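You operate a simulated robot arm through the tools that you are given. There is no shell and no other tool. Be economical: measure what you need, move in short steps, check, and stop when the job is done.

The job below is to be done with a simulated robot arm. You get a single attempt, and the scene is never put back.

JOB
Empty the orange and the white tote, then nest all three.
Fine: blue tub into the low white carton, small blue box into the low grey carton; orange tote into the white one, yellow tote into the orange one. Drop, pinch and damage nothing, leave nothing switched on. Set down upright: blue tub, small blue box.

It is judged by the outcome, as a careful person would: the job done as asked, and still so three seconds after it is handed in. It fails if anything else is knocked over, pushed out of place, dropped, spilled or broken.

ROBOT AND FRAMES
A 7-joint arm with a two-finger parallel gripper on a trunk, on a base that drives. Base frame: it is fixed to the floor where the robot stands at the start and does not move with it; the origin is under the middle of the robot, x ahead of it, y to its left, z up. Lengths are in mm, angles in rad, forces in N, time in s.
With the tool pointing down near the work surface it reaches from about 260 to 700 mm from the robot's upright axis, wherever it stands. Its first joint turns from -2.897 to 2.897 rad. Places, roughly: low grey carton inside [500, 1400, 700]; low white carton inside [500, 1600, 700]; orange nesting tote (33x23x11 cm) [600, 200, 900]; yellow nesting tote (33x23x11 cm) [600, 200, 900]. Payload 1.57 kg.
The TCP is the grasp point between the finger pads, 30 mm short of the fingertips. In the tool frame z runs along the fingers and y along their closing line. Largest opening 80 mm; finger width 17, thickness 12; the body of the gripper, 40 by 82 mm, starts 80 mm behind the TCP.
Orientation is told as [roll, pitch, yaw] about the base's x, y, z axes, in that order, counted from this pose: with the fingers straight down and closing along the base's y, the tool's x points along the base's -x, its y along +y and its z along -z.

CONTROLS
- The arm moves only by the tool drive_tool. Its argument "series" is a list of rows, each a list of 7 numbers: the turn, a rotation vector about the tool's x, y, z in units of 180 degrees (1.0 is 180 degrees), then the shift along the tool's x, y, z in units of 300 mm (1.0 is 300 mm), then the finger opening in mm, from 0 to 80. In form: [[rx, ry, rz, tx, ty, tz, hand], ...]. A call has 1 to 8 rows; each row is the pose to reach, as a shift and turn from the pose commanded when the call began, along the tool's axes at that moment. A call with a number of a shift or a turn outside -1 to 1 is refused whole. A row lasts 0.2 s, in which the tool goes at most 50 mm and 0.15 rad; a call with a longer step from one row to the next is refused whole, and so is a gripper value outside its range. Where a pose cannot be reached the arm comes as near as it can. A force on the tool above 40 N (or 10 N above the force at the start of the call, whichever is more), or a blocked arm, ends the call early, and 0.2 s more pass. The fingers move at their own pace (about 72 mm/s each) and stop on an object; they squeeze with about 26 N. The grip force told is the motor's: it shows also when the fingers shut on nothing. Time passes only in rows, and 0.2 s behind the last, so rows that repeat a pose let the fingers close. The reply holds the time, the measured pose of the TCP, the force on the tool along the base axes, the opening and the grip force, in the units named above and with some noise, with the torque about the TCP (base axes, N m) and any sound that the robot's microphone picked up, and new pictures: "views" is both (left out), scene, wrist or none.
- Cameras (640 x 400 px; columns grow to the right, rows downward): "scene" is now at [-5.9, 156.3, 1574.8]; the picture's right is [0.23, -0.97, 0.00], its down [-0.76, -0.18, -0.63] and it looks along [0.61, 0.15, -0.78] (base axes); focal length 252 px, centre (320, 200). "wrist" rides on the gripper at [72, -7, -122] in the tool frame; the picture's right is [0.09, 1.00, 0.00], its down [-0.84, 0.08, -0.54] and it looks along [-0.54, 0.05, 0.84] (tool axes); focal length 238 px, centre (320, 200). There is no depth. A picture from a camera that has moved, and an enlarged one, comes with that camera's place and axes in the base frame and with its lens.
- lift_body(by): slides the trunk up (or, below 0, down) by that many mm; the arm and the scene camera ride with it, the base frame stays. It gives what a move gives, with no picture.
- drive_base(legs): drives the robot by 1 to 6 legs, each [ahead, left, turn to the left] in mm, mm and rad, along the robot's own axes; the way and the turn of a leg run together, so that a leg with both is an arc; at most 1500 mm and 3.142 rad a leg. The arm and the cameras ride along, it lands a little off, and it stops where it bumps. It gives what a move gives, and a new picture of the scene camera.
- aim_head(pan, tilt): turns the head with the scene camera to pan (to the left, within 1.501 rad either way) and tilt (down, from -0.506 to 1.204), counted from straight ahead of the robot. It gives what a move gives, and a new picture of the scene camera.
- enlarge(camera, box): a new picture of the part [left, top, right, bottom] of that camera's present view, enlarged. The clock stands still meanwhile.
- job_done(): hands the job in; it is judged then, once.

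Work in short steps. Places have to be worked out from the pictures, the camera data and where the tool is seen: move nearer, look again, correct. Check each grasp and each placing, and mend what went wrong. You have 120 turns and 260 pictures in all, those below and enlarged ones among them. Open the gripper and draw the arm clear of the work before you hand the job in, unless the task says otherwise; then end with one line.

The tools are called after "Request:" as name(argument=value, ...) on one line, values as JSON. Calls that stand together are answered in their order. drive_tool: Moves the arm, as the interface text tells. Its arguments: {"type":"object","properties":{"series":{"type":"array","items":{"type":"array","items":{"type":"number"}}},"views":{"type":"string","enum":["both","scene","wrist","none"]}},"required":["series"]} The other tools are called the same way: lift_body (by) slides the trunk up or down; drive_base (legs) drives the base; aim_head (pan, tilt) turns the head that bears the scene camera; enlarge (camera, box) takes an enlarged picture of a part of a camera's view; job_done () hands the job in.

At the start:

```text
clock: 0.0
position: [295.6, 279.4, 1257.5]
ee_rot: [0.0, 0.0, -0.002]
wrist_force: [0.3, 0.4, -0.9]
ft_torque: [-0.01, -0.02, -0.02]
finger_gap: 79.7
finger_force: 0.0
trunk travel left (down, up): [-400.0, 80.0]
robot x, y, heading: [-0.1, 0.3, -0.0]
head pan, tilt: [0.234, 0.89]
```

scene: 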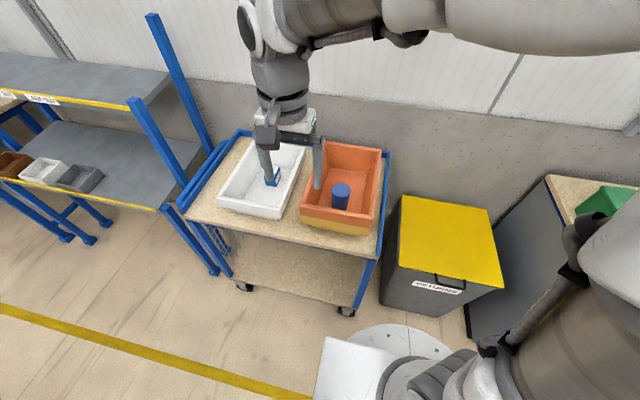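
wrist: 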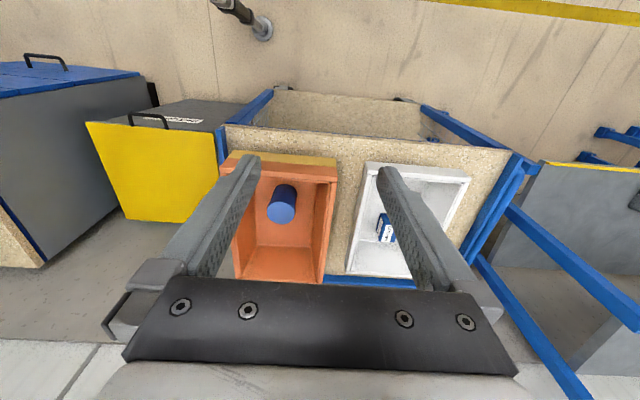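

I'll look closer at the cart with the totes and at the shelf cartons before moving.

Request:
enlarge(camera="scene", box=[170, 110, 410, 260])

Request:
enlarge(camera="wrist", box=[200, 100, 520, 300])

Request:
aim_head(pan=1.2, tilt=0.6)

```text
2.67 times, centred on (290, 185) of scene
camera zoom: at [-5.9, 156.3, 1574.8], right [0.23, -0.97, 0.0], down [-0.76, -0.18, -0.63], along [0.61, 0.15, -0.78], focal length 672 px, centre (400, 240)
```

zoom: 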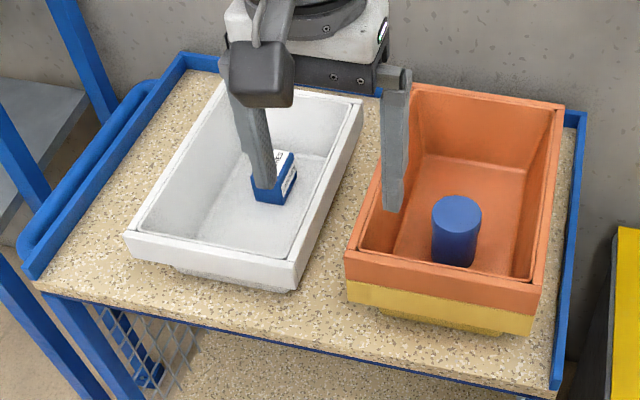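

```text
2.00 times, centred on (360, 200) of wrist
camera zoom: at [223.3, 273.5, 1380.2], right [-0.09, 1.0, 0.0], down [0.84, 0.08, 0.54], along [0.54, 0.05, -0.84], focal length 477 px, centre (240, 200)
```

zoom: 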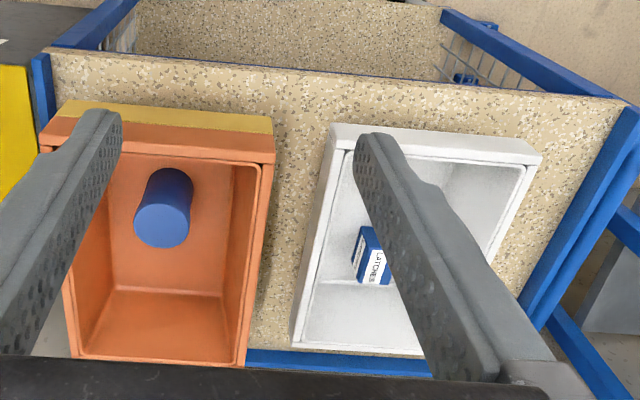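

```text
clock: 1.2
position: [294.2, 280.9, 1258.5]
ee_rot: [-0.002, 0.0, 0.0]
wrist_force: [-0.6, -0.2, 1.0]
ft_torque: [0.02, 0.03, -0.02]
finger_gap: 79.9
finger_force: 0.1
trunk travel left (down, up): [-400.0, 80.0]
robot x, y, heading: [-0.8, -1.3, 0.004]
head pan, tilt: [1.201, 0.6]
camera scene: at [-47.9, 221.1, 1598.9], right [0.93, -0.36, 0.0], down [-0.2, -0.53, -0.82], along [0.3, 0.77, -0.57], focal length 252 px, centre (320, 200)
```

scene: 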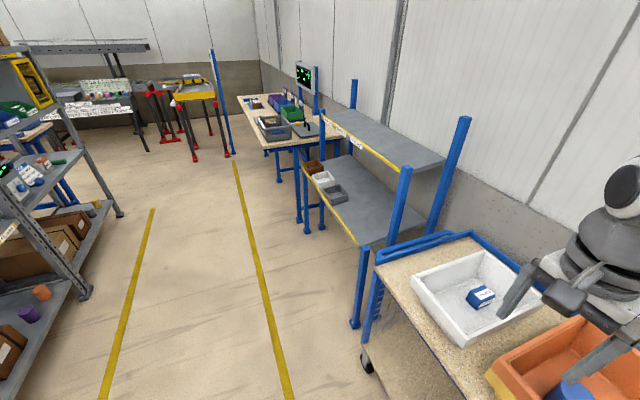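

The tub (in orange, orange standing in yellow) is around (510, 222), the small box in white around (570, 470). I drive sideways left to stand in front of the cart's middle.

Request:
drive_base(legs=[[0, 330, 0]])

Request:
aim_head(pan=0.0, tilt=0.9)

```text
clock: 4.3
position: [295.0, 616.7, 1258.0]
ee_rot: [0.001, -0.001, -0.003]
wrist_force: [-0.4, 0.8, 0.1]
ft_torque: [-0.03, -0.01, -0.01]
finger_gap: 80.1
finger_force: 0.1
trunk travel left (down, up): [-400.0, 80.0]
robot x, y, heading: [1.6, 334.3, 0.002]
head pan, tilt: [1.201, 0.6]
camera scene: at [-47.3, 558.4, 1598.9], right [0.93, -0.36, 0.0], down [-0.21, -0.53, -0.83], along [0.3, 0.77, -0.56], focal length 252 px, centre (320, 200)
```

scene: 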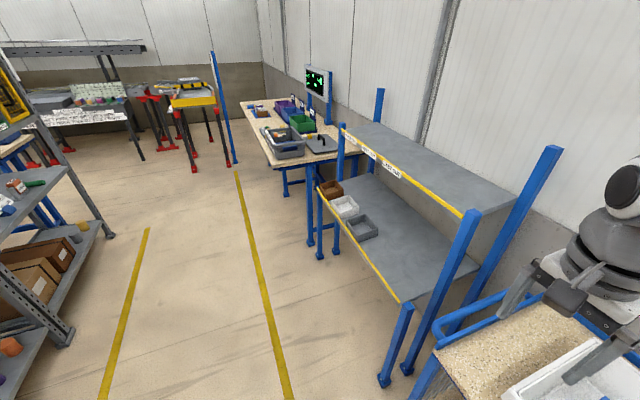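

```text
clock: 5.7
position: [295.8, 616.6, 1257.9]
ee_rot: [0.0, 0.0, -0.002]
wrist_force: [0.5, -0.1, -0.7]
ft_torque: [0.02, 0.0, 0.03]
finger_gap: 79.9
finger_force: 0.3
trunk travel left (down, up): [-400.0, 80.0]
robot x, y, heading: [3.3, 338.1, -0.001]
head pan, tilt: [0.0, 0.901]
camera scene: at [-3.9, 475.9, 1574.1], right [0.0, -1.0, 0.0], down [-0.78, 0.0, -0.62], along [0.62, 0.0, -0.78], focal length 252 px, centre (320, 200)
```

scene: 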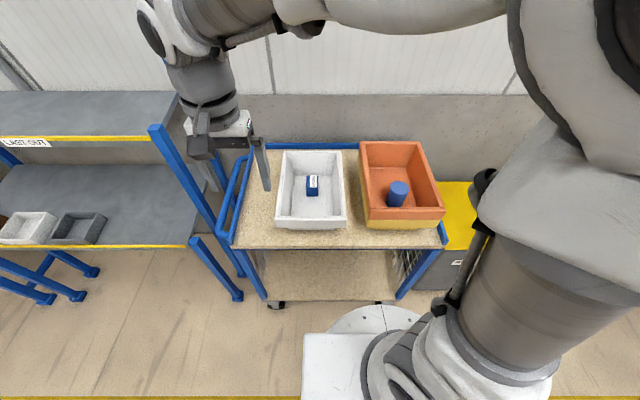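

Positions refine to box ≈ (650, 508, 840) and tub top ≈ (552, 216, 945). I bring the hand over the white tote for a closer wrist view.

Request:
drive_tool(series=[[0, 0, 0, -0.126, -0.053, 0.061, 80], [0, 0, 0, -0.251, -0.107, 0.122, 80], [0, 0, 0, -0.377, -0.16, 0.183, 80], [0, 0, 0, -0.503, -0.213, 0.244, 80], [0, 0, 0, -0.629, -0.266, 0.305, 80], [0, 0, 0, -0.754, -0.32, 0.366, 80], [0, 0, 0, -0.88, -0.373, 0.427, 80]])

```text
clock: 7.3
position: [559.6, 506.6, 1128.1]
ee_rot: [0.0, 0.0, -0.003]
wrist_force: [0.5, 0.2, -0.4]
ft_torque: [-0.01, -0.04, -0.03]
finger_gap: 80.3
finger_force: 0.0
trunk travel left (down, up): [-400.0, 80.0]
robot x, y, heading: [1.1, 336.2, -0.001]
head pan, tilt: [0.0, 0.901]
camera scene: at [-3.5, 475.8, 1574.1], right [0.0, -1.0, 0.0], down [-0.78, 0.0, -0.62], along [0.62, 0.0, -0.78], focal length 252 px, centre (320, 200)
camera wrist: at [488.2, 500.0, 1249.9], right [-0.09, 1.0, 0.0], down [0.84, 0.08, 0.54], along [0.54, 0.05, -0.84], focal length 238 px, centre (320, 200)
```

scene: 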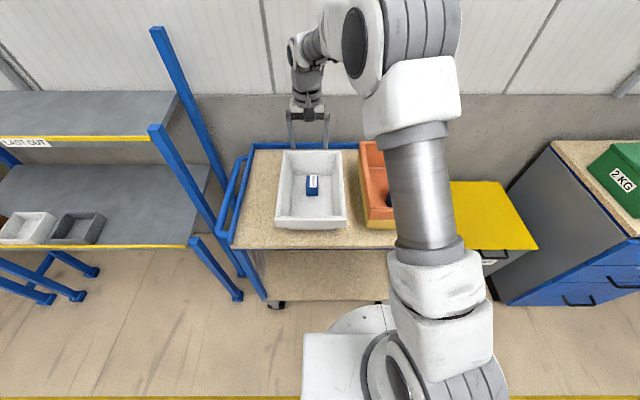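
wrist: 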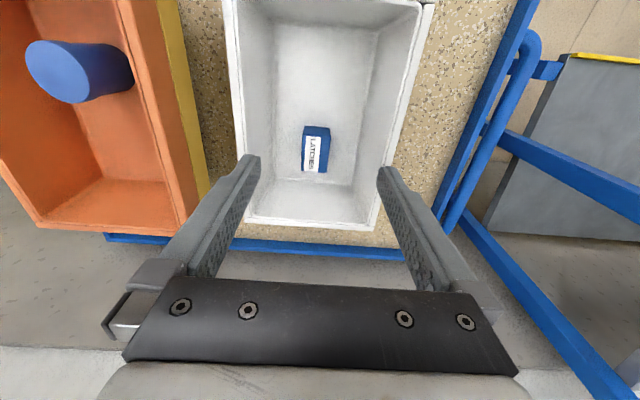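

Request:
enlarge(camera="wrist", box=[220, 60, 420, 240])

Request:
enlarge(camera="scene", box=[220, 120, 460, 270])

```text
2.22 times, centred on (320, 150) of wrist
camera zoom: at [488.2, 500.0, 1249.9], right [-0.09, 1.0, 0.0], down [0.84, 0.08, 0.54], along [0.54, 0.05, -0.84], focal length 530 px, centre (320, 311)
```

zoom: 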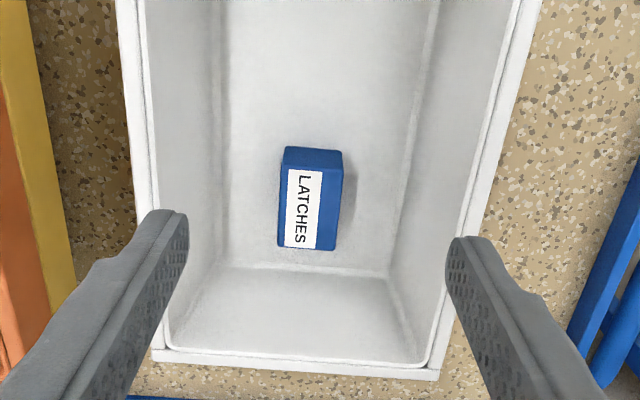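

```text
2.67 times, centred on (340, 195) of scene
camera zoom: at [-3.5, 475.8, 1574.1], right [0.0, -1.0, 0.0], down [-0.78, 0.0, -0.62], along [0.62, 0.0, -0.78], focal length 672 px, centre (267, 213)
```

zoom: 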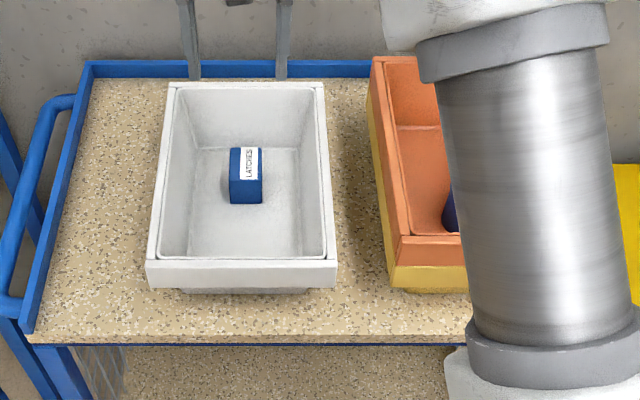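

Box top centre triangulates to (635, 506, 880), tote floor ≈ 835, box aligned with the base axes. I move above it and look again.

Request:
drive_tool(series=[[0, 0, 0, -0.08, 0, 0.12, 80], [0, 0, 0, -0.16, 0, 0.24, 80], [0, 0, 0, -0.252, 0, 0.36, 80], [0, 0, 0, -0.252, 0, 0.493, 80]])

```text
clock: 8.3
position: [636.0, 505.6, 978.2]
ee_rot: [0.001, -0.001, -0.002]
wrist_force: [0.3, 0.6, -0.2]
ft_torque: [-0.04, 0.01, -0.02]
finger_gap: 79.8
finger_force: 0.1
trunk travel left (down, up): [-400.0, 80.0]
robot x, y, heading: [0.7, 338.2, -0.002]
head pan, tilt: [0.0, 0.901]
camera scene: at [-3.6, 475.9, 1574.1], right [0.0, -1.0, 0.0], down [-0.78, 0.0, -0.62], along [0.62, 0.0, -0.78], focal length 252 px, centre (320, 200)
camera wrist: at [563.5, 497.9, 1100.8], right [-0.09, 1.0, 0.0], down [0.84, 0.08, 0.54], along [0.54, 0.05, -0.84], focal length 238 px, centre (320, 200)
```

scene: 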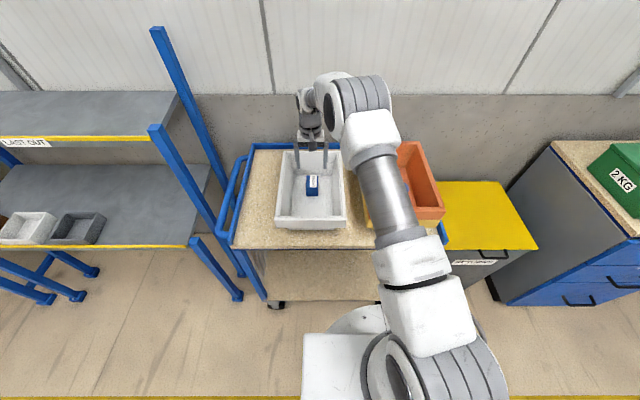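
wrist: 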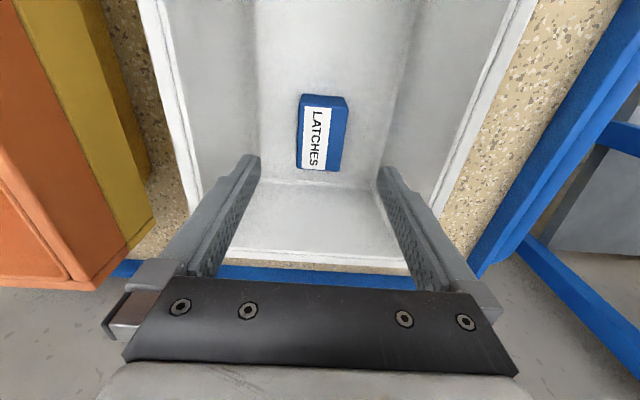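

The estimate holds (635, 506). I go down to TCP z ≈ 872 and close gently.

Request:
drive_tool(series=[[0, 0, 0, 0, 0, 0.12, 80], [0, 0, 0, 0, 0, 0.24, 80], [0, 0, 0, 0, 0, 0.353, 80], [0, 0, 0, 0, 0, 0.353, 50], [0, 0, 0, 0, 0, 0.353, 30], [0, 0, 0, 0, 0, 0.353, 30], [0, 0, 0, 0, 0, 0.353, 30]])

```text
clock: 9.9
position: [636.7, 508.0, 875.1]
ee_rot: [-0.001, 0.0, -0.001]
wrist_force: [0.6, -0.1, -0.6]
ft_torque: [0.04, 0.02, -0.02]
finger_gap: 45.1
finger_force: 26.1
trunk travel left (down, up): [-400.0, 80.0]
robot x, y, heading: [1.8, 334.5, 0.006]
head pan, tilt: [0.0, 0.901]
camera scene: at [-3.8, 475.9, 1574.1], right [0.0, -1.0, 0.0], down [-0.78, 0.0, -0.62], along [0.62, 0.0, -0.78], focal length 252 px, centre (320, 200)
camera wrist: at [565.1, 500.3, 997.0], right [-0.09, 1.0, 0.0], down [0.84, 0.08, 0.54], along [0.54, 0.05, -0.84], focal length 238 px, centre (320, 200)
```

scene: 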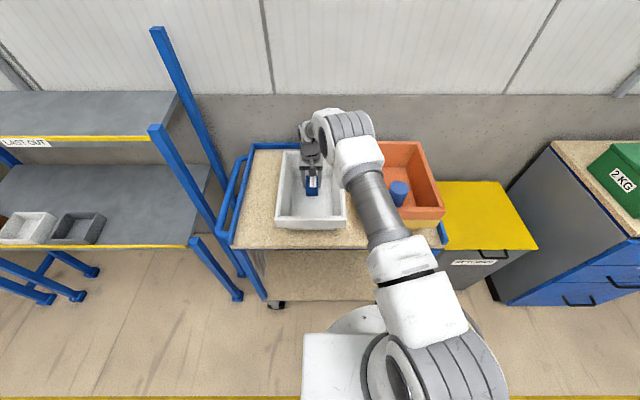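
wrist: 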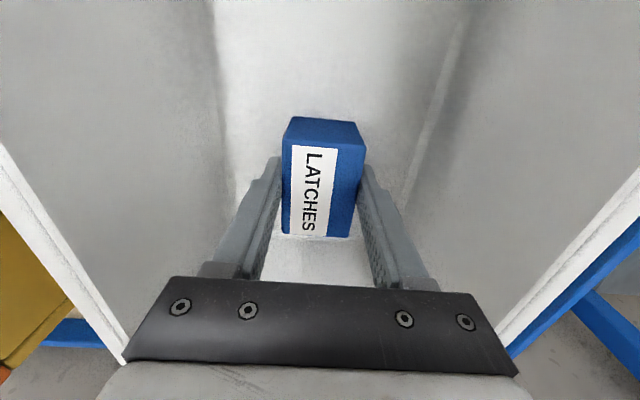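

Gripped at 45 mm, 26 N. I lift straight up and draw back.

Request:
drive_tool(series=[[0, 0, 0, 0, 0, -0.1, 30], [0, 0, 0, 0, 0, -0.26, 30], [0, 0, 0, 0, 0, -0.42, 30], [0, 0, 0, 0, 0, -0.58, 30], [0, 0, 0, 0, 0, -0.74, 30], [0, 0, 0, 0, 0, -0.9, 30], [0, 0, 0, 0.15, 0, -0.9, 30], [0, 0, 0, 0.31, 0, -0.9, 30]], views="wrist")

Request:
drive_tool(series=[[0, 0, 0, 0.16, 0, 0, 30], [0, 0, 0, 0.32, 0, 0, 30], [0, 0, 0, 0.48, 0, 0, 30], [0, 0, 0, 0.64, 0, 0, 30]], views="none")

Request:
drive_base(legs=[[0, 1110, 0]])

```text
clock: 11.7
position: [540.8, 508.2, 1147.1]
ee_rot: [0.0, 0.0, -0.002]
wrist_force: [-0.4, 0.5, -0.2]
ft_torque: [-0.01, 0.02, 0.0]
finger_gap: 45.2
finger_force: 26.0
trunk travel left (down, up): [-400.0, 80.0]
robot x, y, heading: [2.4, 335.9, 0.001]
head pan, tilt: [0.0, 0.901]
camera wrist: at [468.6, 500.5, 1269.2], right [-0.09, 1.0, 0.0], down [0.84, 0.08, 0.54], along [0.54, 0.05, -0.84], focal length 238 px, centre (320, 200)
```

wrist: 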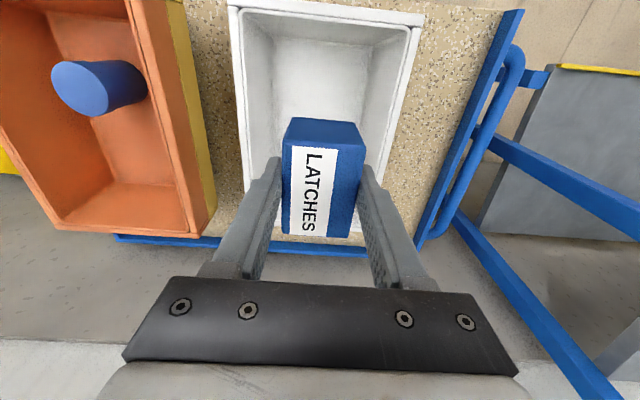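

```text
clock: 12.7
position: [351.2, 502.4, 1148.8]
ee_rot: [0.0, 0.001, -0.001]
wrist_force: [0.5, 0.5, -0.9]
ft_torque: [0.0, 0.01, -0.03]
finger_gap: 45.1
finger_force: 25.7
trunk travel left (down, up): [-400.0, 80.0]
robot x, y, heading: [-0.5, 338.0, 0.002]
head pan, tilt: [0.0, 0.901]
```

```text
clock: 21.4
position: [373.1, 1612.9, 1149.6]
ee_rot: [0.002, 0.0, -0.027]
wrist_force: [-0.8, 0.3, -1.7]
ft_torque: [-0.02, -0.02, -0.01]
finger_gap: 44.8
finger_force: 25.7
trunk travel left (down, up): [-400.0, 80.0]
robot x, y, heading: [13.3, 1459.8, -0.03]
head pan, tilt: [0.0, 0.901]
camera scene: at [15.3, 1594.6, 1574.1], right [-0.03, -1.0, 0.0], down [-0.78, 0.02, -0.62], along [0.62, -0.02, -0.78], focal length 252 px, centre (320, 200)
```

scene: 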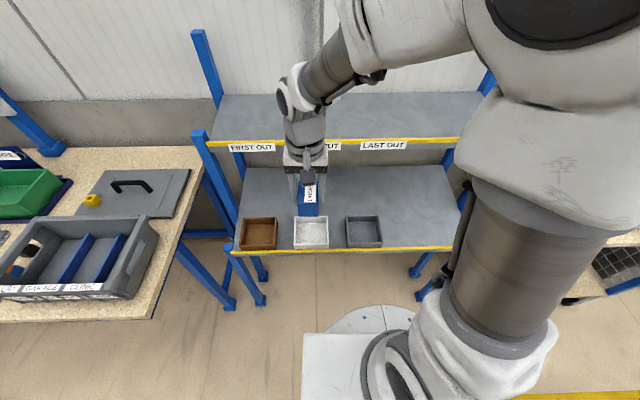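

Standing at (13, 1460), heading −0.03. Grey carton ≈ (532, 1404), white ≈ (534, 1615). I move the box above the grey carton, still high.

Request:
drive_tool(series=[[0, 0, 0, -0.08, -0.097, 0.09, 30], [0, 0, 0, -0.16, -0.195, 0.18, 30], [0, 0, 0, -0.24, -0.292, 0.27, 30], [0, 0, 0, -0.32, -0.39, 0.36, 30], [0, 0, 0, -0.4, -0.487, 0.45, 30], [0, 0, 0, -0.48, -0.585, 0.54, 30], [0, 0, 0, -0.559, -0.682, 0.633, 30]])

```text
clock: 23.0
position: [533.0, 1403.2, 958.2]
ee_rot: [-0.001, 0.002, -0.026]
wrist_force: [0.6, 0.9, -0.8]
ft_torque: [-0.03, 0.02, 0.0]
finger_gap: 45.2
finger_force: 26.4
trunk travel left (down, up): [-400.0, 80.0]
robot x, y, heading: [15.2, 1460.0, -0.025]
head pan, tilt: [0.0, 0.901]
camera scene: at [15.4, 1594.4, 1574.1], right [-0.03, -1.0, 0.0], down [-0.78, 0.02, -0.62], along [0.62, -0.02, -0.78], focal length 252 px, centre (320, 200)
camera wrist: at [462.4, 1397.9, 1080.9], right [-0.07, 1.0, 0.0], down [0.84, 0.06, 0.54], along [0.54, 0.04, -0.84], focal length 238 px, centre (320, 200)
```

scene: 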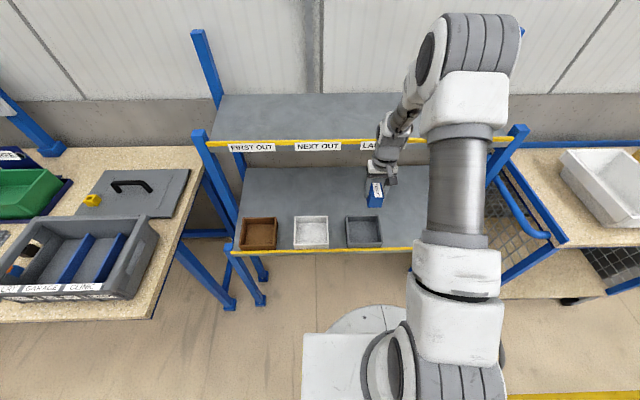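
wrist: 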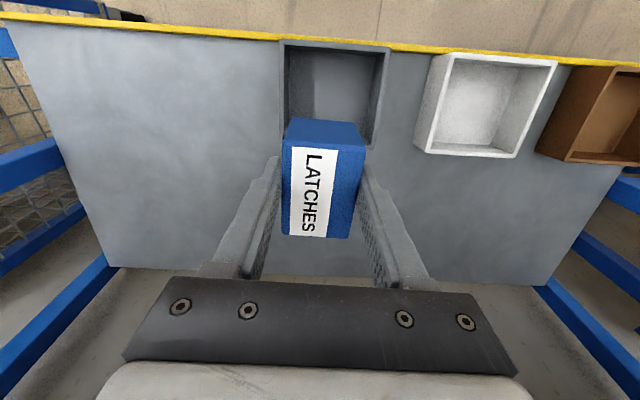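

Request:
enlarge(camera="wrist", box=[240, 20, 440, 160])

Request:
enlarge(camera="scene", box=[280, 180, 420, 260])

```text
2.86 times, centred on (340, 90) of wrist
camera zoom: at [462.4, 1397.9, 1080.9], right [-0.07, 1.0, 0.0], down [0.84, 0.06, 0.54], along [0.54, 0.04, -0.84], focal length 681 px, centre (263, 514)
```

zoom: 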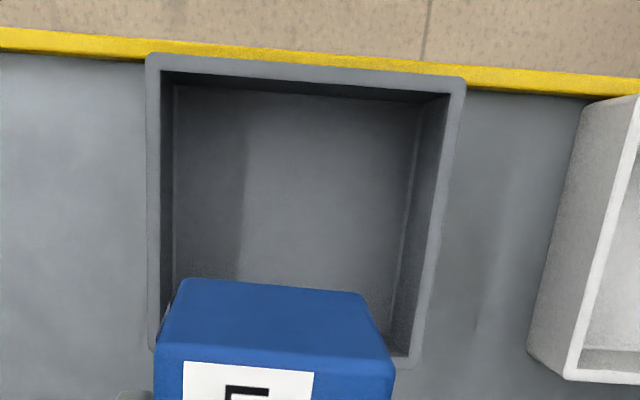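

```text
4.57 times, centred on (350, 220) of scene
camera zoom: at [15.4, 1594.4, 1574.1], right [-0.03, -1.0, 0.0], down [-0.78, 0.02, -0.62], along [0.62, -0.02, -0.78], focal length 1151 px, centre (183, 109)
```

zoom: 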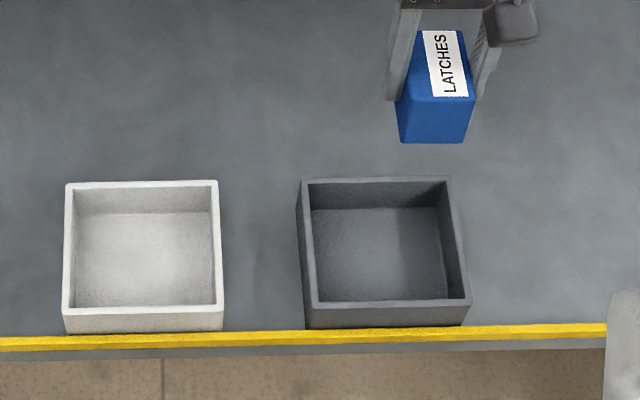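

Grey carton: rim z ≈ 754, floor ≈ 697, centre ≈ (530, 1411). I centre and come down to just above the floor.

Request:
drive_tool(series=[[0, 0, 0, 0.01, 0.026, 0.14, 30], [0, 0, 0, 0.01, 0.026, 0.28, 30], [0, 0, 0, 0.01, 0.026, 0.42, 30], [0, 0, 0, 0.01, 0.026, 0.56, 30]])

```text
clock: 24.0
position: [533.7, 1414.1, 791.4]
ee_rot: [0.0, -0.001, -0.025]
wrist_force: [0.5, 0.1, -1.6]
ft_torque: [0.0, 0.0, -0.02]
finger_gap: 45.2
finger_force: 25.2
trunk travel left (down, up): [-400.0, 80.0]
robot x, y, heading: [11.5, 1455.9, -0.03]
head pan, tilt: [0.0, 0.901]
camera scene: at [15.3, 1594.6, 1574.2], right [-0.03, -1.0, 0.0], down [-0.78, 0.02, -0.62], along [0.62, -0.02, -0.78], focal length 252 px, centre (320, 200)
camera wrist: at [461.7, 1408.0, 914.0], right [-0.07, 1.0, 0.0], down [0.84, 0.06, 0.54], along [0.54, 0.04, -0.84], focal length 238 px, centre (320, 200)
```

scene: 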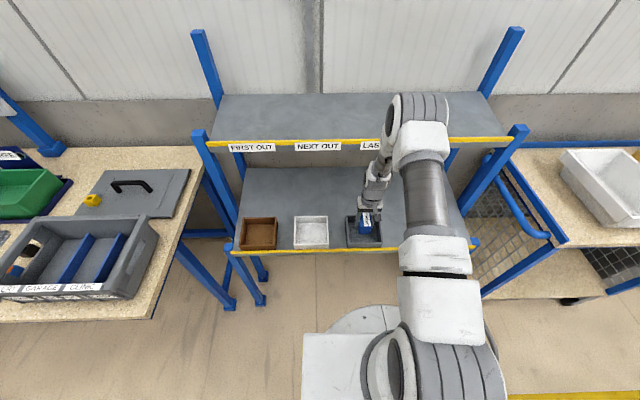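
wrist: 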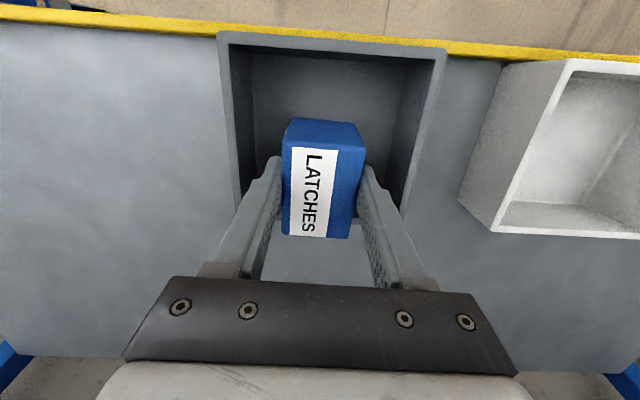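

Request:
enlarge(camera="scene", box=[320, 190, 420, 260])

```text
5.71 times, centred on (370, 225) of scene
camera zoom: at [15.3, 1594.6, 1574.2], right [-0.03, -1.0, 0.0], down [-0.78, 0.02, -0.62], along [0.62, -0.02, -0.78], focal length 1439 px, centre (34, 57)
```

zoom: 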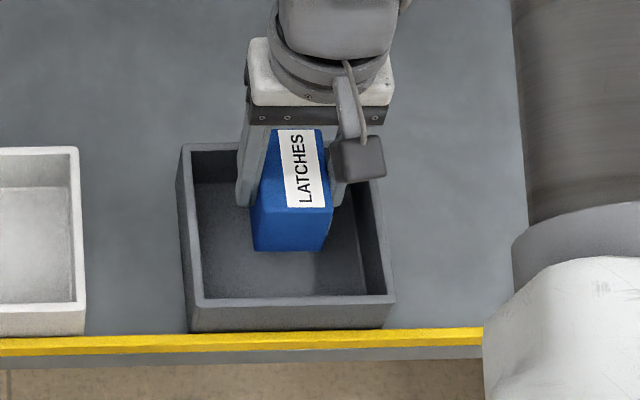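

Well inside the carton's outline. I go down, then creep in 2 mm steps watching the force.

Request:
drive_tool(series=[[0, 0, 0, 0, 0, 0.08, 30], [0, 0, 0, 0, 0, 0.15, 30], [0, 0, 0, 0, 0, 0.16, 30], [0, 0, 0, 0, 0, 0.167, 30], [0, 0, 0, 0, 0, 0.173, 30]], views="none")

```text
clock: 24.5
position: [534.0, 1412.3, 764.8]
ee_rot: [0.0, -0.003, -0.026]
wrist_force: [-9.5, 0.6, 21.5]
ft_torque: [0.19, -0.4, 0.05]
finger_gap: 44.6
finger_force: 25.7
trunk travel left (down, up): [-400.0, 80.0]
robot x, y, heading: [18.6, 1458.3, -0.026]
head pan, tilt: [0.0, 0.901]
stopped in row 2: the force on the tool passed its limit at 59 N (the readings are from after the stop); the commanded pose is now the measured one
```

Contact earlier than expected, at TCP z 765 with a push toward −x. I look before anything else.

Request:
enlarge(camera="scene", box=[320, 190, 420, 260])

Request:
enlarge(camera="wrist", box=[180, 10, 480, 290])

```text
5.71 times, centred on (370, 225) of scene
camera zoom: at [13.1, 1594.7, 1574.6], right [-0.03, -1.0, 0.0], down [-0.78, 0.02, -0.62], along [0.62, -0.02, -0.78], focal length 1439 px, centre (34, 57)
```

zoom: 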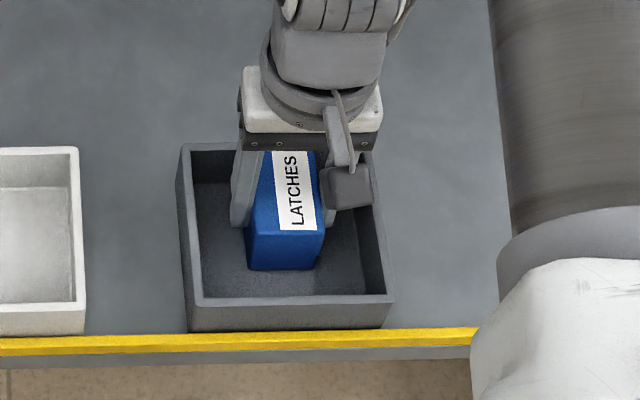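

```text
1.43 times, centred on (330, 150) of wrist
camera zoom: at [461.9, 1408.9, 886.2], right [-0.07, 1.0, 0.0], down [0.84, 0.06, 0.54], along [0.54, 0.04, -0.84], focal length 340 px, centre (306, 271)
```

zoom: 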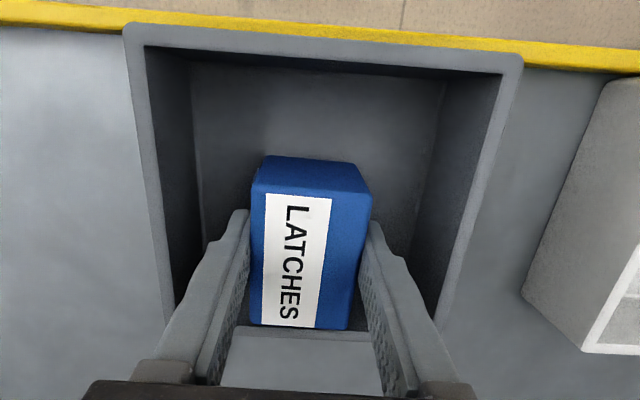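

The box's far end is close against the carton's back wall/rim. I lift 25 mm and check, shifting 15 mm toward the front.

Request:
drive_tool(series=[[0, 0, 0, 0, 0, -0.04, 30], [0, 0, 0, 0, 0, -0.1, 30], [0, 0, 0, 0.05, 0, -0.1, 30], [0, 0, 0, 0.05, 0, -0.1, 30]], views="wrist")

Request:
enlarge(camera="scene", box=[320, 190, 420, 260])

```text
clock: 25.5
position: [521.8, 1414.1, 790.3]
ee_rot: [0.0, -0.005, -0.026]
wrist_force: [-0.5, -0.2, -0.9]
ft_torque: [0.0, 0.02, 0.01]
finger_gap: 45.0
finger_force: 26.2
trunk travel left (down, up): [-400.0, 80.0]
robot x, y, heading: [14.0, 1454.4, -0.026]
head pan, tilt: [0.0, 0.901]
camera wrist: at [448.7, 1409.2, 913.3], right [-0.07, 1.0, 0.0], down [0.84, 0.06, 0.54], along [0.54, 0.04, -0.84], focal length 238 px, centre (320, 200)
```

wrist: 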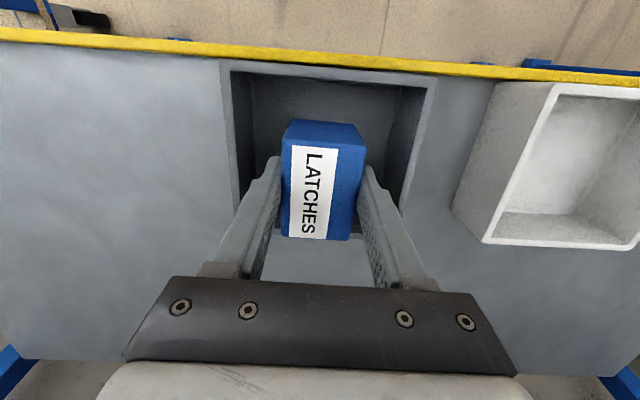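

```text
5.71 times, centred on (370, 225) of scene
camera zoom: at [15.3, 1594.6, 1574.1], right [-0.03, -1.0, 0.0], down [-0.78, 0.02, -0.62], along [0.62, -0.02, -0.78], focal length 1439 px, centre (34, 57)
```

zoom: 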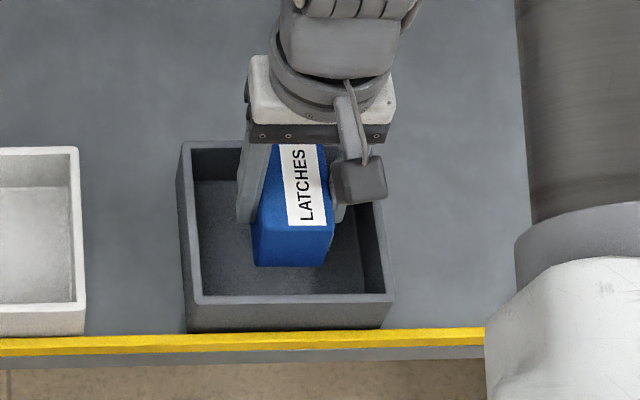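

The carton stayed put. I descend again in small steps at the new spot.

Request:
drive_tool(series=[[0, 0, 0, 0, 0, 0.04, 30], [0, 0, 0, 0, 0, 0.07, 30], [0, 0, 0, 0, 0, 0.085, 30], [0, 0, 0, 0, 0, 0.1, 30], [0, 0, 0, 0, 0, 0.11, 30], [0, 0, 0, 0, 0, 0.12, 30]], views="wrist")

Request:
enlarge(camera="scene", box=[320, 190, 420, 260])

```text
clock: 26.8
position: [520.2, 1415.0, 762.0]
ee_rot: [0.0, -0.007, -0.023]
wrist_force: [-9.5, 1.3, 26.5]
ft_torque: [0.15, -0.56, 0.08]
finger_gap: 45.0
finger_force: 26.0
trunk travel left (down, up): [-400.0, 80.0]
robot x, y, heading: [17.8, 1458.6, -0.024]
head pan, tilt: [0.0, 0.901]
stopped in row 6: the force on the tool passed its limit at 44 N (the readings are from after the stop); the commanded pose is now the measured one
camera wrist: at [447.2, 1409.5, 884.3], right [-0.07, 1.0, 0.0], down [0.83, 0.06, 0.55], along [0.55, 0.04, -0.84], focal length 238 px, centre (320, 200)
```

wrist: 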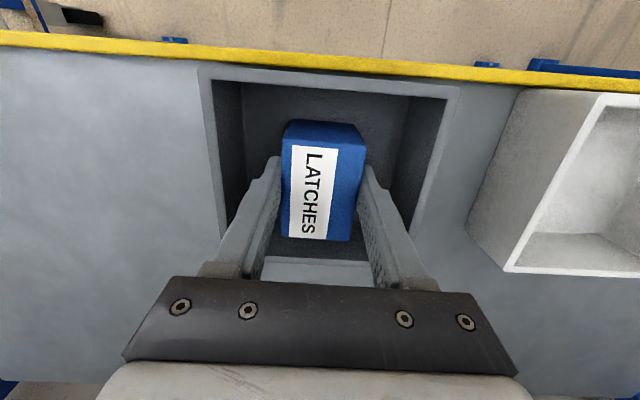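

```text
5.71 times, centred on (370, 225) of scene
camera zoom: at [12.2, 1594.8, 1574.3], right [-0.03, -1.0, 0.0], down [-0.78, 0.02, -0.62], along [0.62, -0.02, -0.78], focal length 1439 px, centre (34, 57)
```

zoom: 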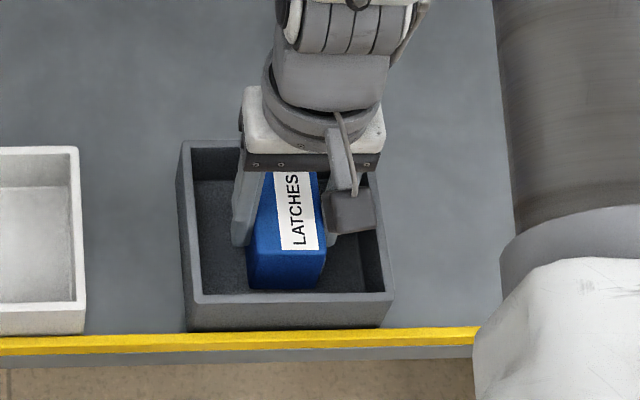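

Same contact height at both spots and the box stands clear of the back wall, so this is the carton floor (box bottom ≈ 724). I relieve the push slightly and check the force.

Request:
drive_tool(series=[[0, 0, 0, 0, 0, -0.005, 30], [0, 0, 0, 0, 0, -0.005, 30]], views="none")

```text
clock: 27.4
position: [519.8, 1414.2, 762.9]
ee_rot: [0.0, -0.008, -0.025]
wrist_force: [-6.5, 2.4, 21.7]
ft_torque: [0.11, -0.51, 0.03]
finger_gap: 45.0
finger_force: 26.5
trunk travel left (down, up): [-400.0, 80.0]
robot x, y, heading: [14.1, 1457.7, -0.031]
head pan, tilt: [0.0, 0.901]
```

Request:
drive_tool(series=[[0, 0, 0, 0, 0, -0.006, 30], [0, 0, 0, 0, 0, -0.01, 30], [0, 0, 0, 0, 0, -0.01, 30]], views="none")

```text
clock: 28.2
position: [520.7, 1413.4, 763.7]
ee_rot: [-0.001, -0.005, -0.027]
wrist_force: [-0.5, 1.2, -1.2]
ft_torque: [-0.01, 0.02, 0.01]
finger_gap: 45.2
finger_force: 26.1
trunk travel left (down, up): [-400.0, 80.0]
robot x, y, heading: [16.4, 1454.5, -0.027]
head pan, tilt: [0.0, 0.901]
```

The force vanishes ~1 mm up, so it stands on the floor. I touch it down lightly and open to 62 mm.

Request:
drive_tool(series=[[0, 0, 0, 0, 0, 0.004, 30], [0, 0, 0, 0, 0, 0.004, 62], [0, 0, 0, 0, 0, 0.004, 62]], views="wrist")

Request:
enlarge(camera="scene", box=[320, 190, 420, 260])

```text
clock: 29.0
position: [521.8, 1413.8, 764.3]
ee_rot: [0.0, -0.004, -0.023]
wrist_force: [-0.5, 0.2, -0.3]
ft_torque: [0.05, 0.0, -0.01]
finger_gap: 62.2
finger_force: 0.1
trunk travel left (down, up): [-400.0, 80.0]
robot x, y, heading: [18.9, 1455.7, -0.025]
head pan, tilt: [0.0, 0.901]
camera wrist: at [449.0, 1409.0, 885.5], right [-0.07, 1.0, 0.0], down [0.84, 0.06, 0.55], along [0.55, 0.04, -0.84], focal length 238 px, centre (320, 200)
```

wrist: 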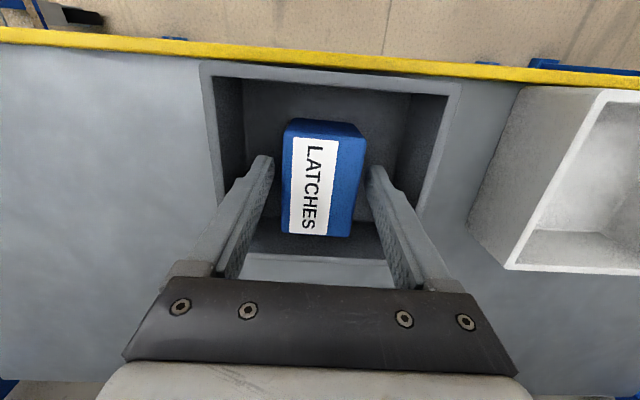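

```text
5.71 times, centred on (370, 225) of scene
camera zoom: at [15.1, 1594.6, 1574.1], right [-0.03, -1.0, 0.0], down [-0.78, 0.02, -0.62], along [0.62, -0.02, -0.78], focal length 1439 px, centre (34, 57)
```

zoom: 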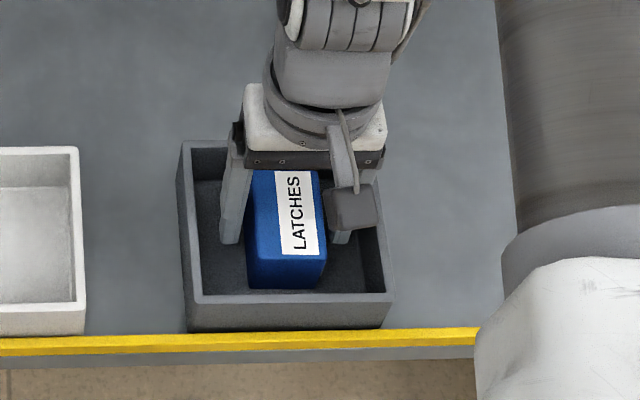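

The box stands in the grey carton. I rise straight, draw back, and drive back to the cart.

Request:
drive_tool(series=[[0, 0, 0, 0, 0, -0.08, 64], [0, 0, 0, 0, 0, -0.22, 64], [0, 0, 0, 0, 0, -0.38, 80], [0, 0, 0, 0, 0, -0.54, 80], [0, 0, 0, 0, 0, -0.7, 80], [0, 0, 0, 0, 0, -0.86, 80], [0, 0, 0, 0, 0, -1.0, 80]], views="none")

Request:
drive_tool(series=[[0, 0, 0, 0.1, 0, -0.12, 80], [0, 0, 0, 0.2, 0, -0.24, 80], [0, 0, 0, 0.34, 0, -0.26, 80], [0, 0, 0, 0.5, 0, -0.26, 80]], views="scene")

Request:
drive_base(legs=[[-10, -1115, 0.027]])

```text
clock: 30.6
position: [517.1, 1414.2, 1065.1]
ee_rot: [-0.001, -0.006, -0.025]
wrist_force: [1.1, 0.3, -1.6]
ft_torque: [-0.04, 0.01, 0.02]
finger_gap: 79.7
finger_force: 0.2
trunk travel left (down, up): [-400.0, 80.0]
robot x, y, heading: [13.8, 1456.4, -0.024]
head pan, tilt: [0.0, 0.901]
```

```text
clock: 31.6
position: [368.6, 1420.4, 1145.9]
ee_rot: [-0.001, -0.006, -0.025]
wrist_force: [0.1, -0.2, -0.5]
ft_torque: [-0.03, -0.01, 0.0]
finger_gap: 79.8
finger_force: 0.1
trunk travel left (down, up): [-400.0, 80.0]
robot x, y, heading: [15.1, 1453.6, -0.024]
head pan, tilt: [0.0, 0.901]
camera scene: at [14.8, 1594.6, 1574.1], right [-0.03, -1.0, 0.0], down [-0.78, 0.02, -0.62], along [0.62, -0.02, -0.78], focal length 252 px, centre (320, 200)
```

scene: 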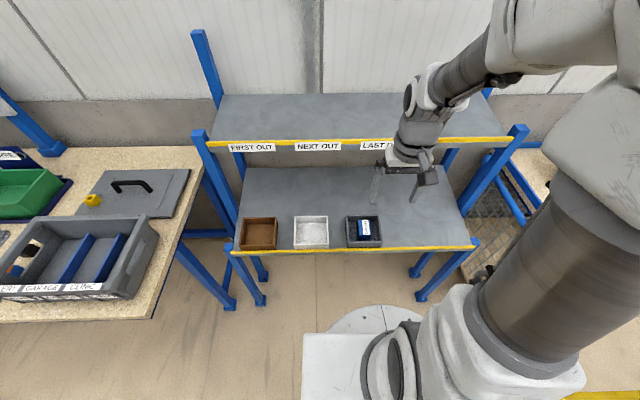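

```text
clock: 40.3
position: [343.4, 309.4, 1145.8]
ee_rot: [-0.001, -0.006, -0.002]
wrist_force: [-0.7, 0.2, -0.5]
ft_torque: [0.03, 0.0, 0.0]
finger_gap: 80.1
finger_force: 0.0
trunk travel left (down, up): [-400.0, 80.0]
robot x, y, heading: [-14.8, 338.0, -0.002]
head pan, tilt: [0.0, 0.901]
camera scene: at [-15.4, 476.7, 1574.1], right [-0.01, -1.0, 0.0], down [-0.78, 0.0, -0.62], along [0.62, 0.0, -0.78], focal length 252 px, centre (320, 200)
```

scene: 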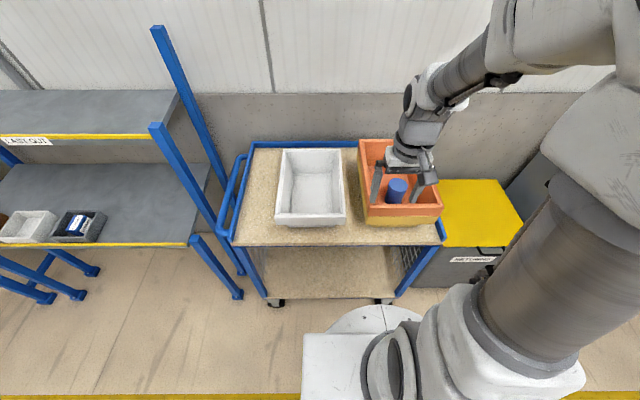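

Back at the cart. I bring the hand over the tub for a closer look.

Request:
drive_tool(series=[[0, 0, 0, -0.13, -0.078, 0.038, 80], [0, 0, 0, -0.26, -0.155, 0.076, 80], [0, 0, 0, -0.39, -0.232, 0.115, 80], [0, 0, 0, -0.523, -0.31, 0.153, 80]], views="both")

Request:
enlarge(camera="wrist", box=[160, 40, 460, 240])

Request:
enlarge(camera="scene", box=[260, 120, 460, 260])

```text
clock: 41.3
position: [499.2, 215.4, 1098.8]
ee_rot: [0.0, -0.006, -0.004]
wrist_force: [0.5, -0.1, -0.4]
ft_torque: [0.03, 0.02, 0.02]
finger_gap: 80.0
finger_force: 0.1
trunk travel left (down, up): [-400.0, 80.0]
robot x, y, heading: [-12.6, 338.5, -0.005]
head pan, tilt: [0.0, 0.901]
camera scene: at [-15.1, 476.6, 1574.1], right [-0.01, -1.0, 0.0], down [-0.78, 0.0, -0.62], along [0.62, 0.0, -0.78], focal length 252 px, centre (320, 200)
camera wrist: at [425.7, 208.6, 1220.5], right [-0.09, 1.0, 0.0], down [0.83, 0.07, 0.55], along [0.54, 0.05, -0.84], focal length 238 px, centre (320, 200)
```

scene: 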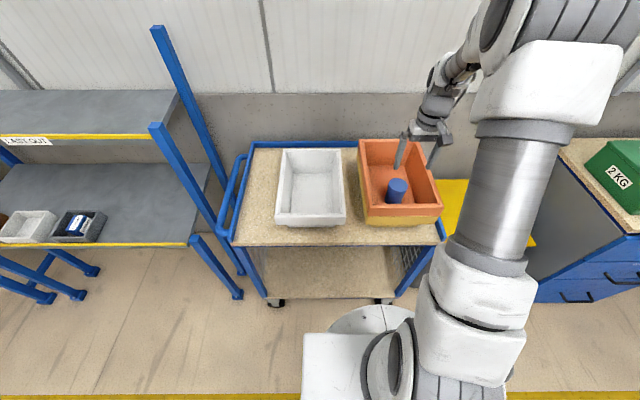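
wrist: 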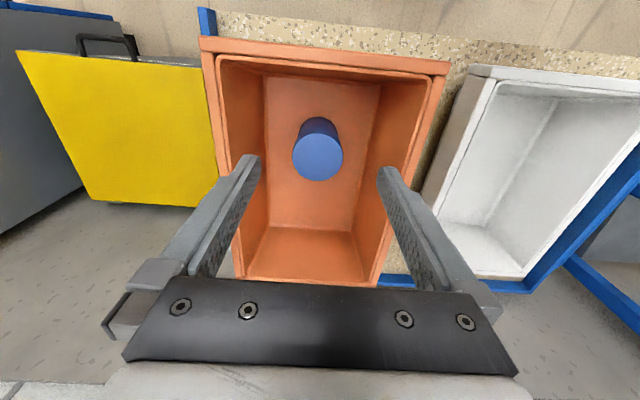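

```text
2.00 times, centred on (310, 140) of wrist
camera zoom: at [425.7, 208.6, 1220.5], right [-0.09, 1.0, 0.0], down [0.83, 0.07, 0.55], along [0.54, 0.05, -0.84], focal length 477 px, centre (340, 320)
```

zoom: 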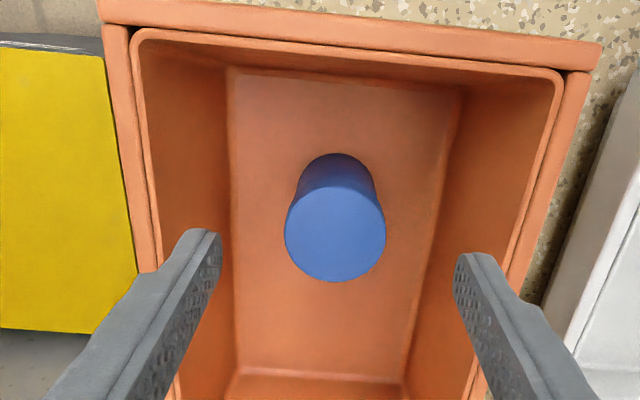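

```text
2.86 times, centred on (360, 190) of scene
camera zoom: at [-15.1, 476.6, 1574.1], right [-0.01, -1.0, 0.0], down [-0.78, 0.0, -0.62], along [0.62, 0.0, -0.78], focal length 720 px, centre (206, 229)
```

zoom: 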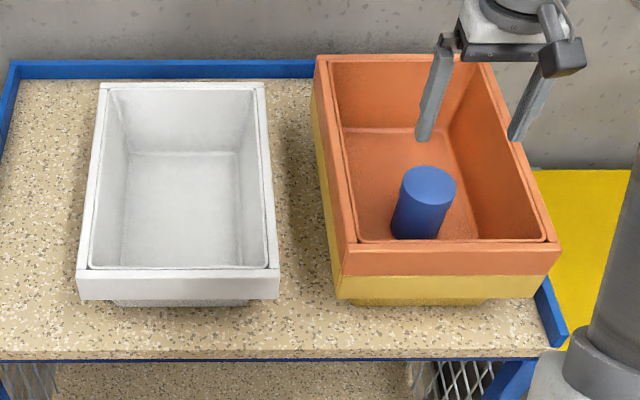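

Tub top centre ≈ (534, 217, 960), diameter ≈ 59, orange floor ≈ 898. I position just above it and check.

Request:
drive_tool(series=[[0, 0, 0, -0.117, 0.006, 0, 80], [0, 0, 0, -0.117, 0.006, 0.13, 80], [0, 0, 0, -0.117, 0.006, 0.26, 80], [0, 0, 0, -0.117, 0.006, 0.35, 80]])

```text
clock: 42.3
position: [536.8, 216.3, 993.5]
ee_rot: [0.0, -0.006, -0.004]
wrist_force: [0.6, 0.2, -0.3]
ft_torque: [-0.01, -0.01, -0.03]
finger_gap: 80.0
finger_force: 0.0
trunk travel left (down, up): [-400.0, 80.0]
robot x, y, heading: [-13.3, 333.6, -0.002]
head pan, tilt: [0.0, 0.901]
camera scene: at [-15.3, 476.7, 1574.1], right [-0.01, -1.0, 0.0], down [-0.78, 0.0, -0.62], along [0.62, 0.0, -0.78], focal length 252 px, centre (320, 200)
camera wrist: at [463.3, 209.2, 1115.3], right [-0.09, 1.0, 0.0], down [0.83, 0.07, 0.55], along [0.54, 0.05, -0.84], focal length 238 px, centre (320, 200)
```

scene: 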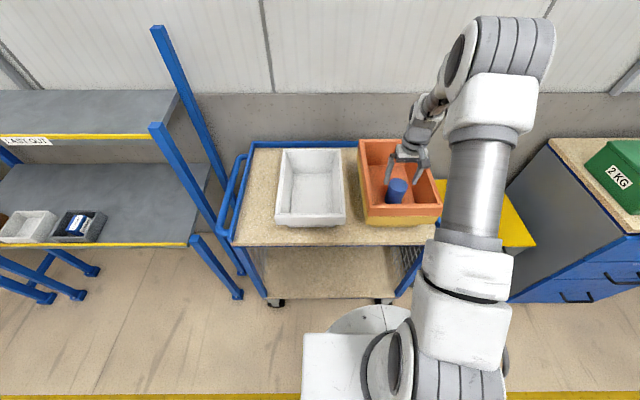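
wrist: 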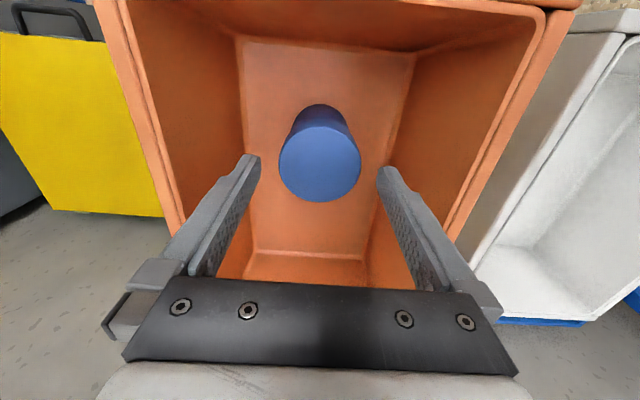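

Lined up. Down to z ≈ 937 and close on the tub.

Request:
drive_tool(series=[[0, 0, 0, 0.008, 0, 0.07, 80], [0, 0, 0, 0.008, 0, 0.14, 80], [0, 0, 0, 0.008, 0, 0.187, 80], [0, 0, 0, 0.008, 0, 0.187, 60], [0, 0, 0, 0.008, 0, 0.187, 45], [0, 0, 0, 0.008, 0, 0.187, 45], [0, 0, 0, 0.008, 0, 0.187, 45]])

```text
clock: 43.9
position: [533.5, 217.3, 939.2]
ee_rot: [0.0, -0.006, -0.003]
wrist_force: [0.7, 0.0, -0.6]
ft_torque: [0.01, -0.04, 0.01]
finger_gap: 58.9
finger_force: 26.2
trunk travel left (down, up): [-400.0, 80.0]
robot x, y, heading: [-11.2, 341.0, -0.007]
head pan, tilt: [0.0, 0.901]
camera scene: at [-15.2, 476.7, 1574.1], right [-0.01, -1.0, 0.0], down [-0.78, 0.0, -0.62], along [0.62, 0.0, -0.78], focal length 252 px, centre (320, 200)
camera wrist: at [460.4, 210.1, 1061.0], right [-0.09, 1.0, 0.0], down [0.83, 0.07, 0.55], along [0.54, 0.05, -0.84], focal length 238 px, centre (320, 200)
```

scene: 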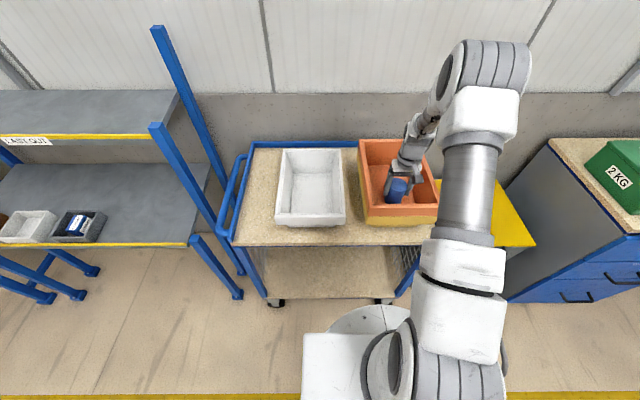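
wrist: 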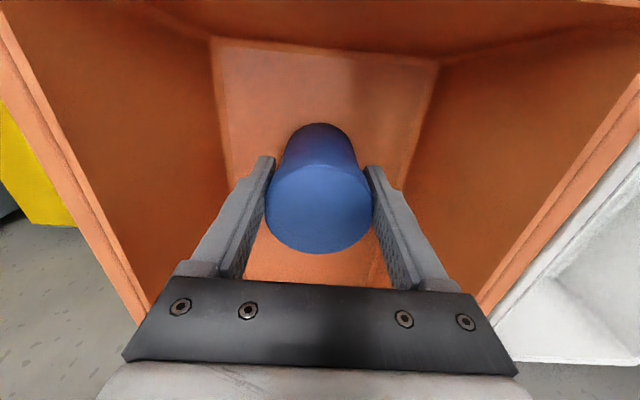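

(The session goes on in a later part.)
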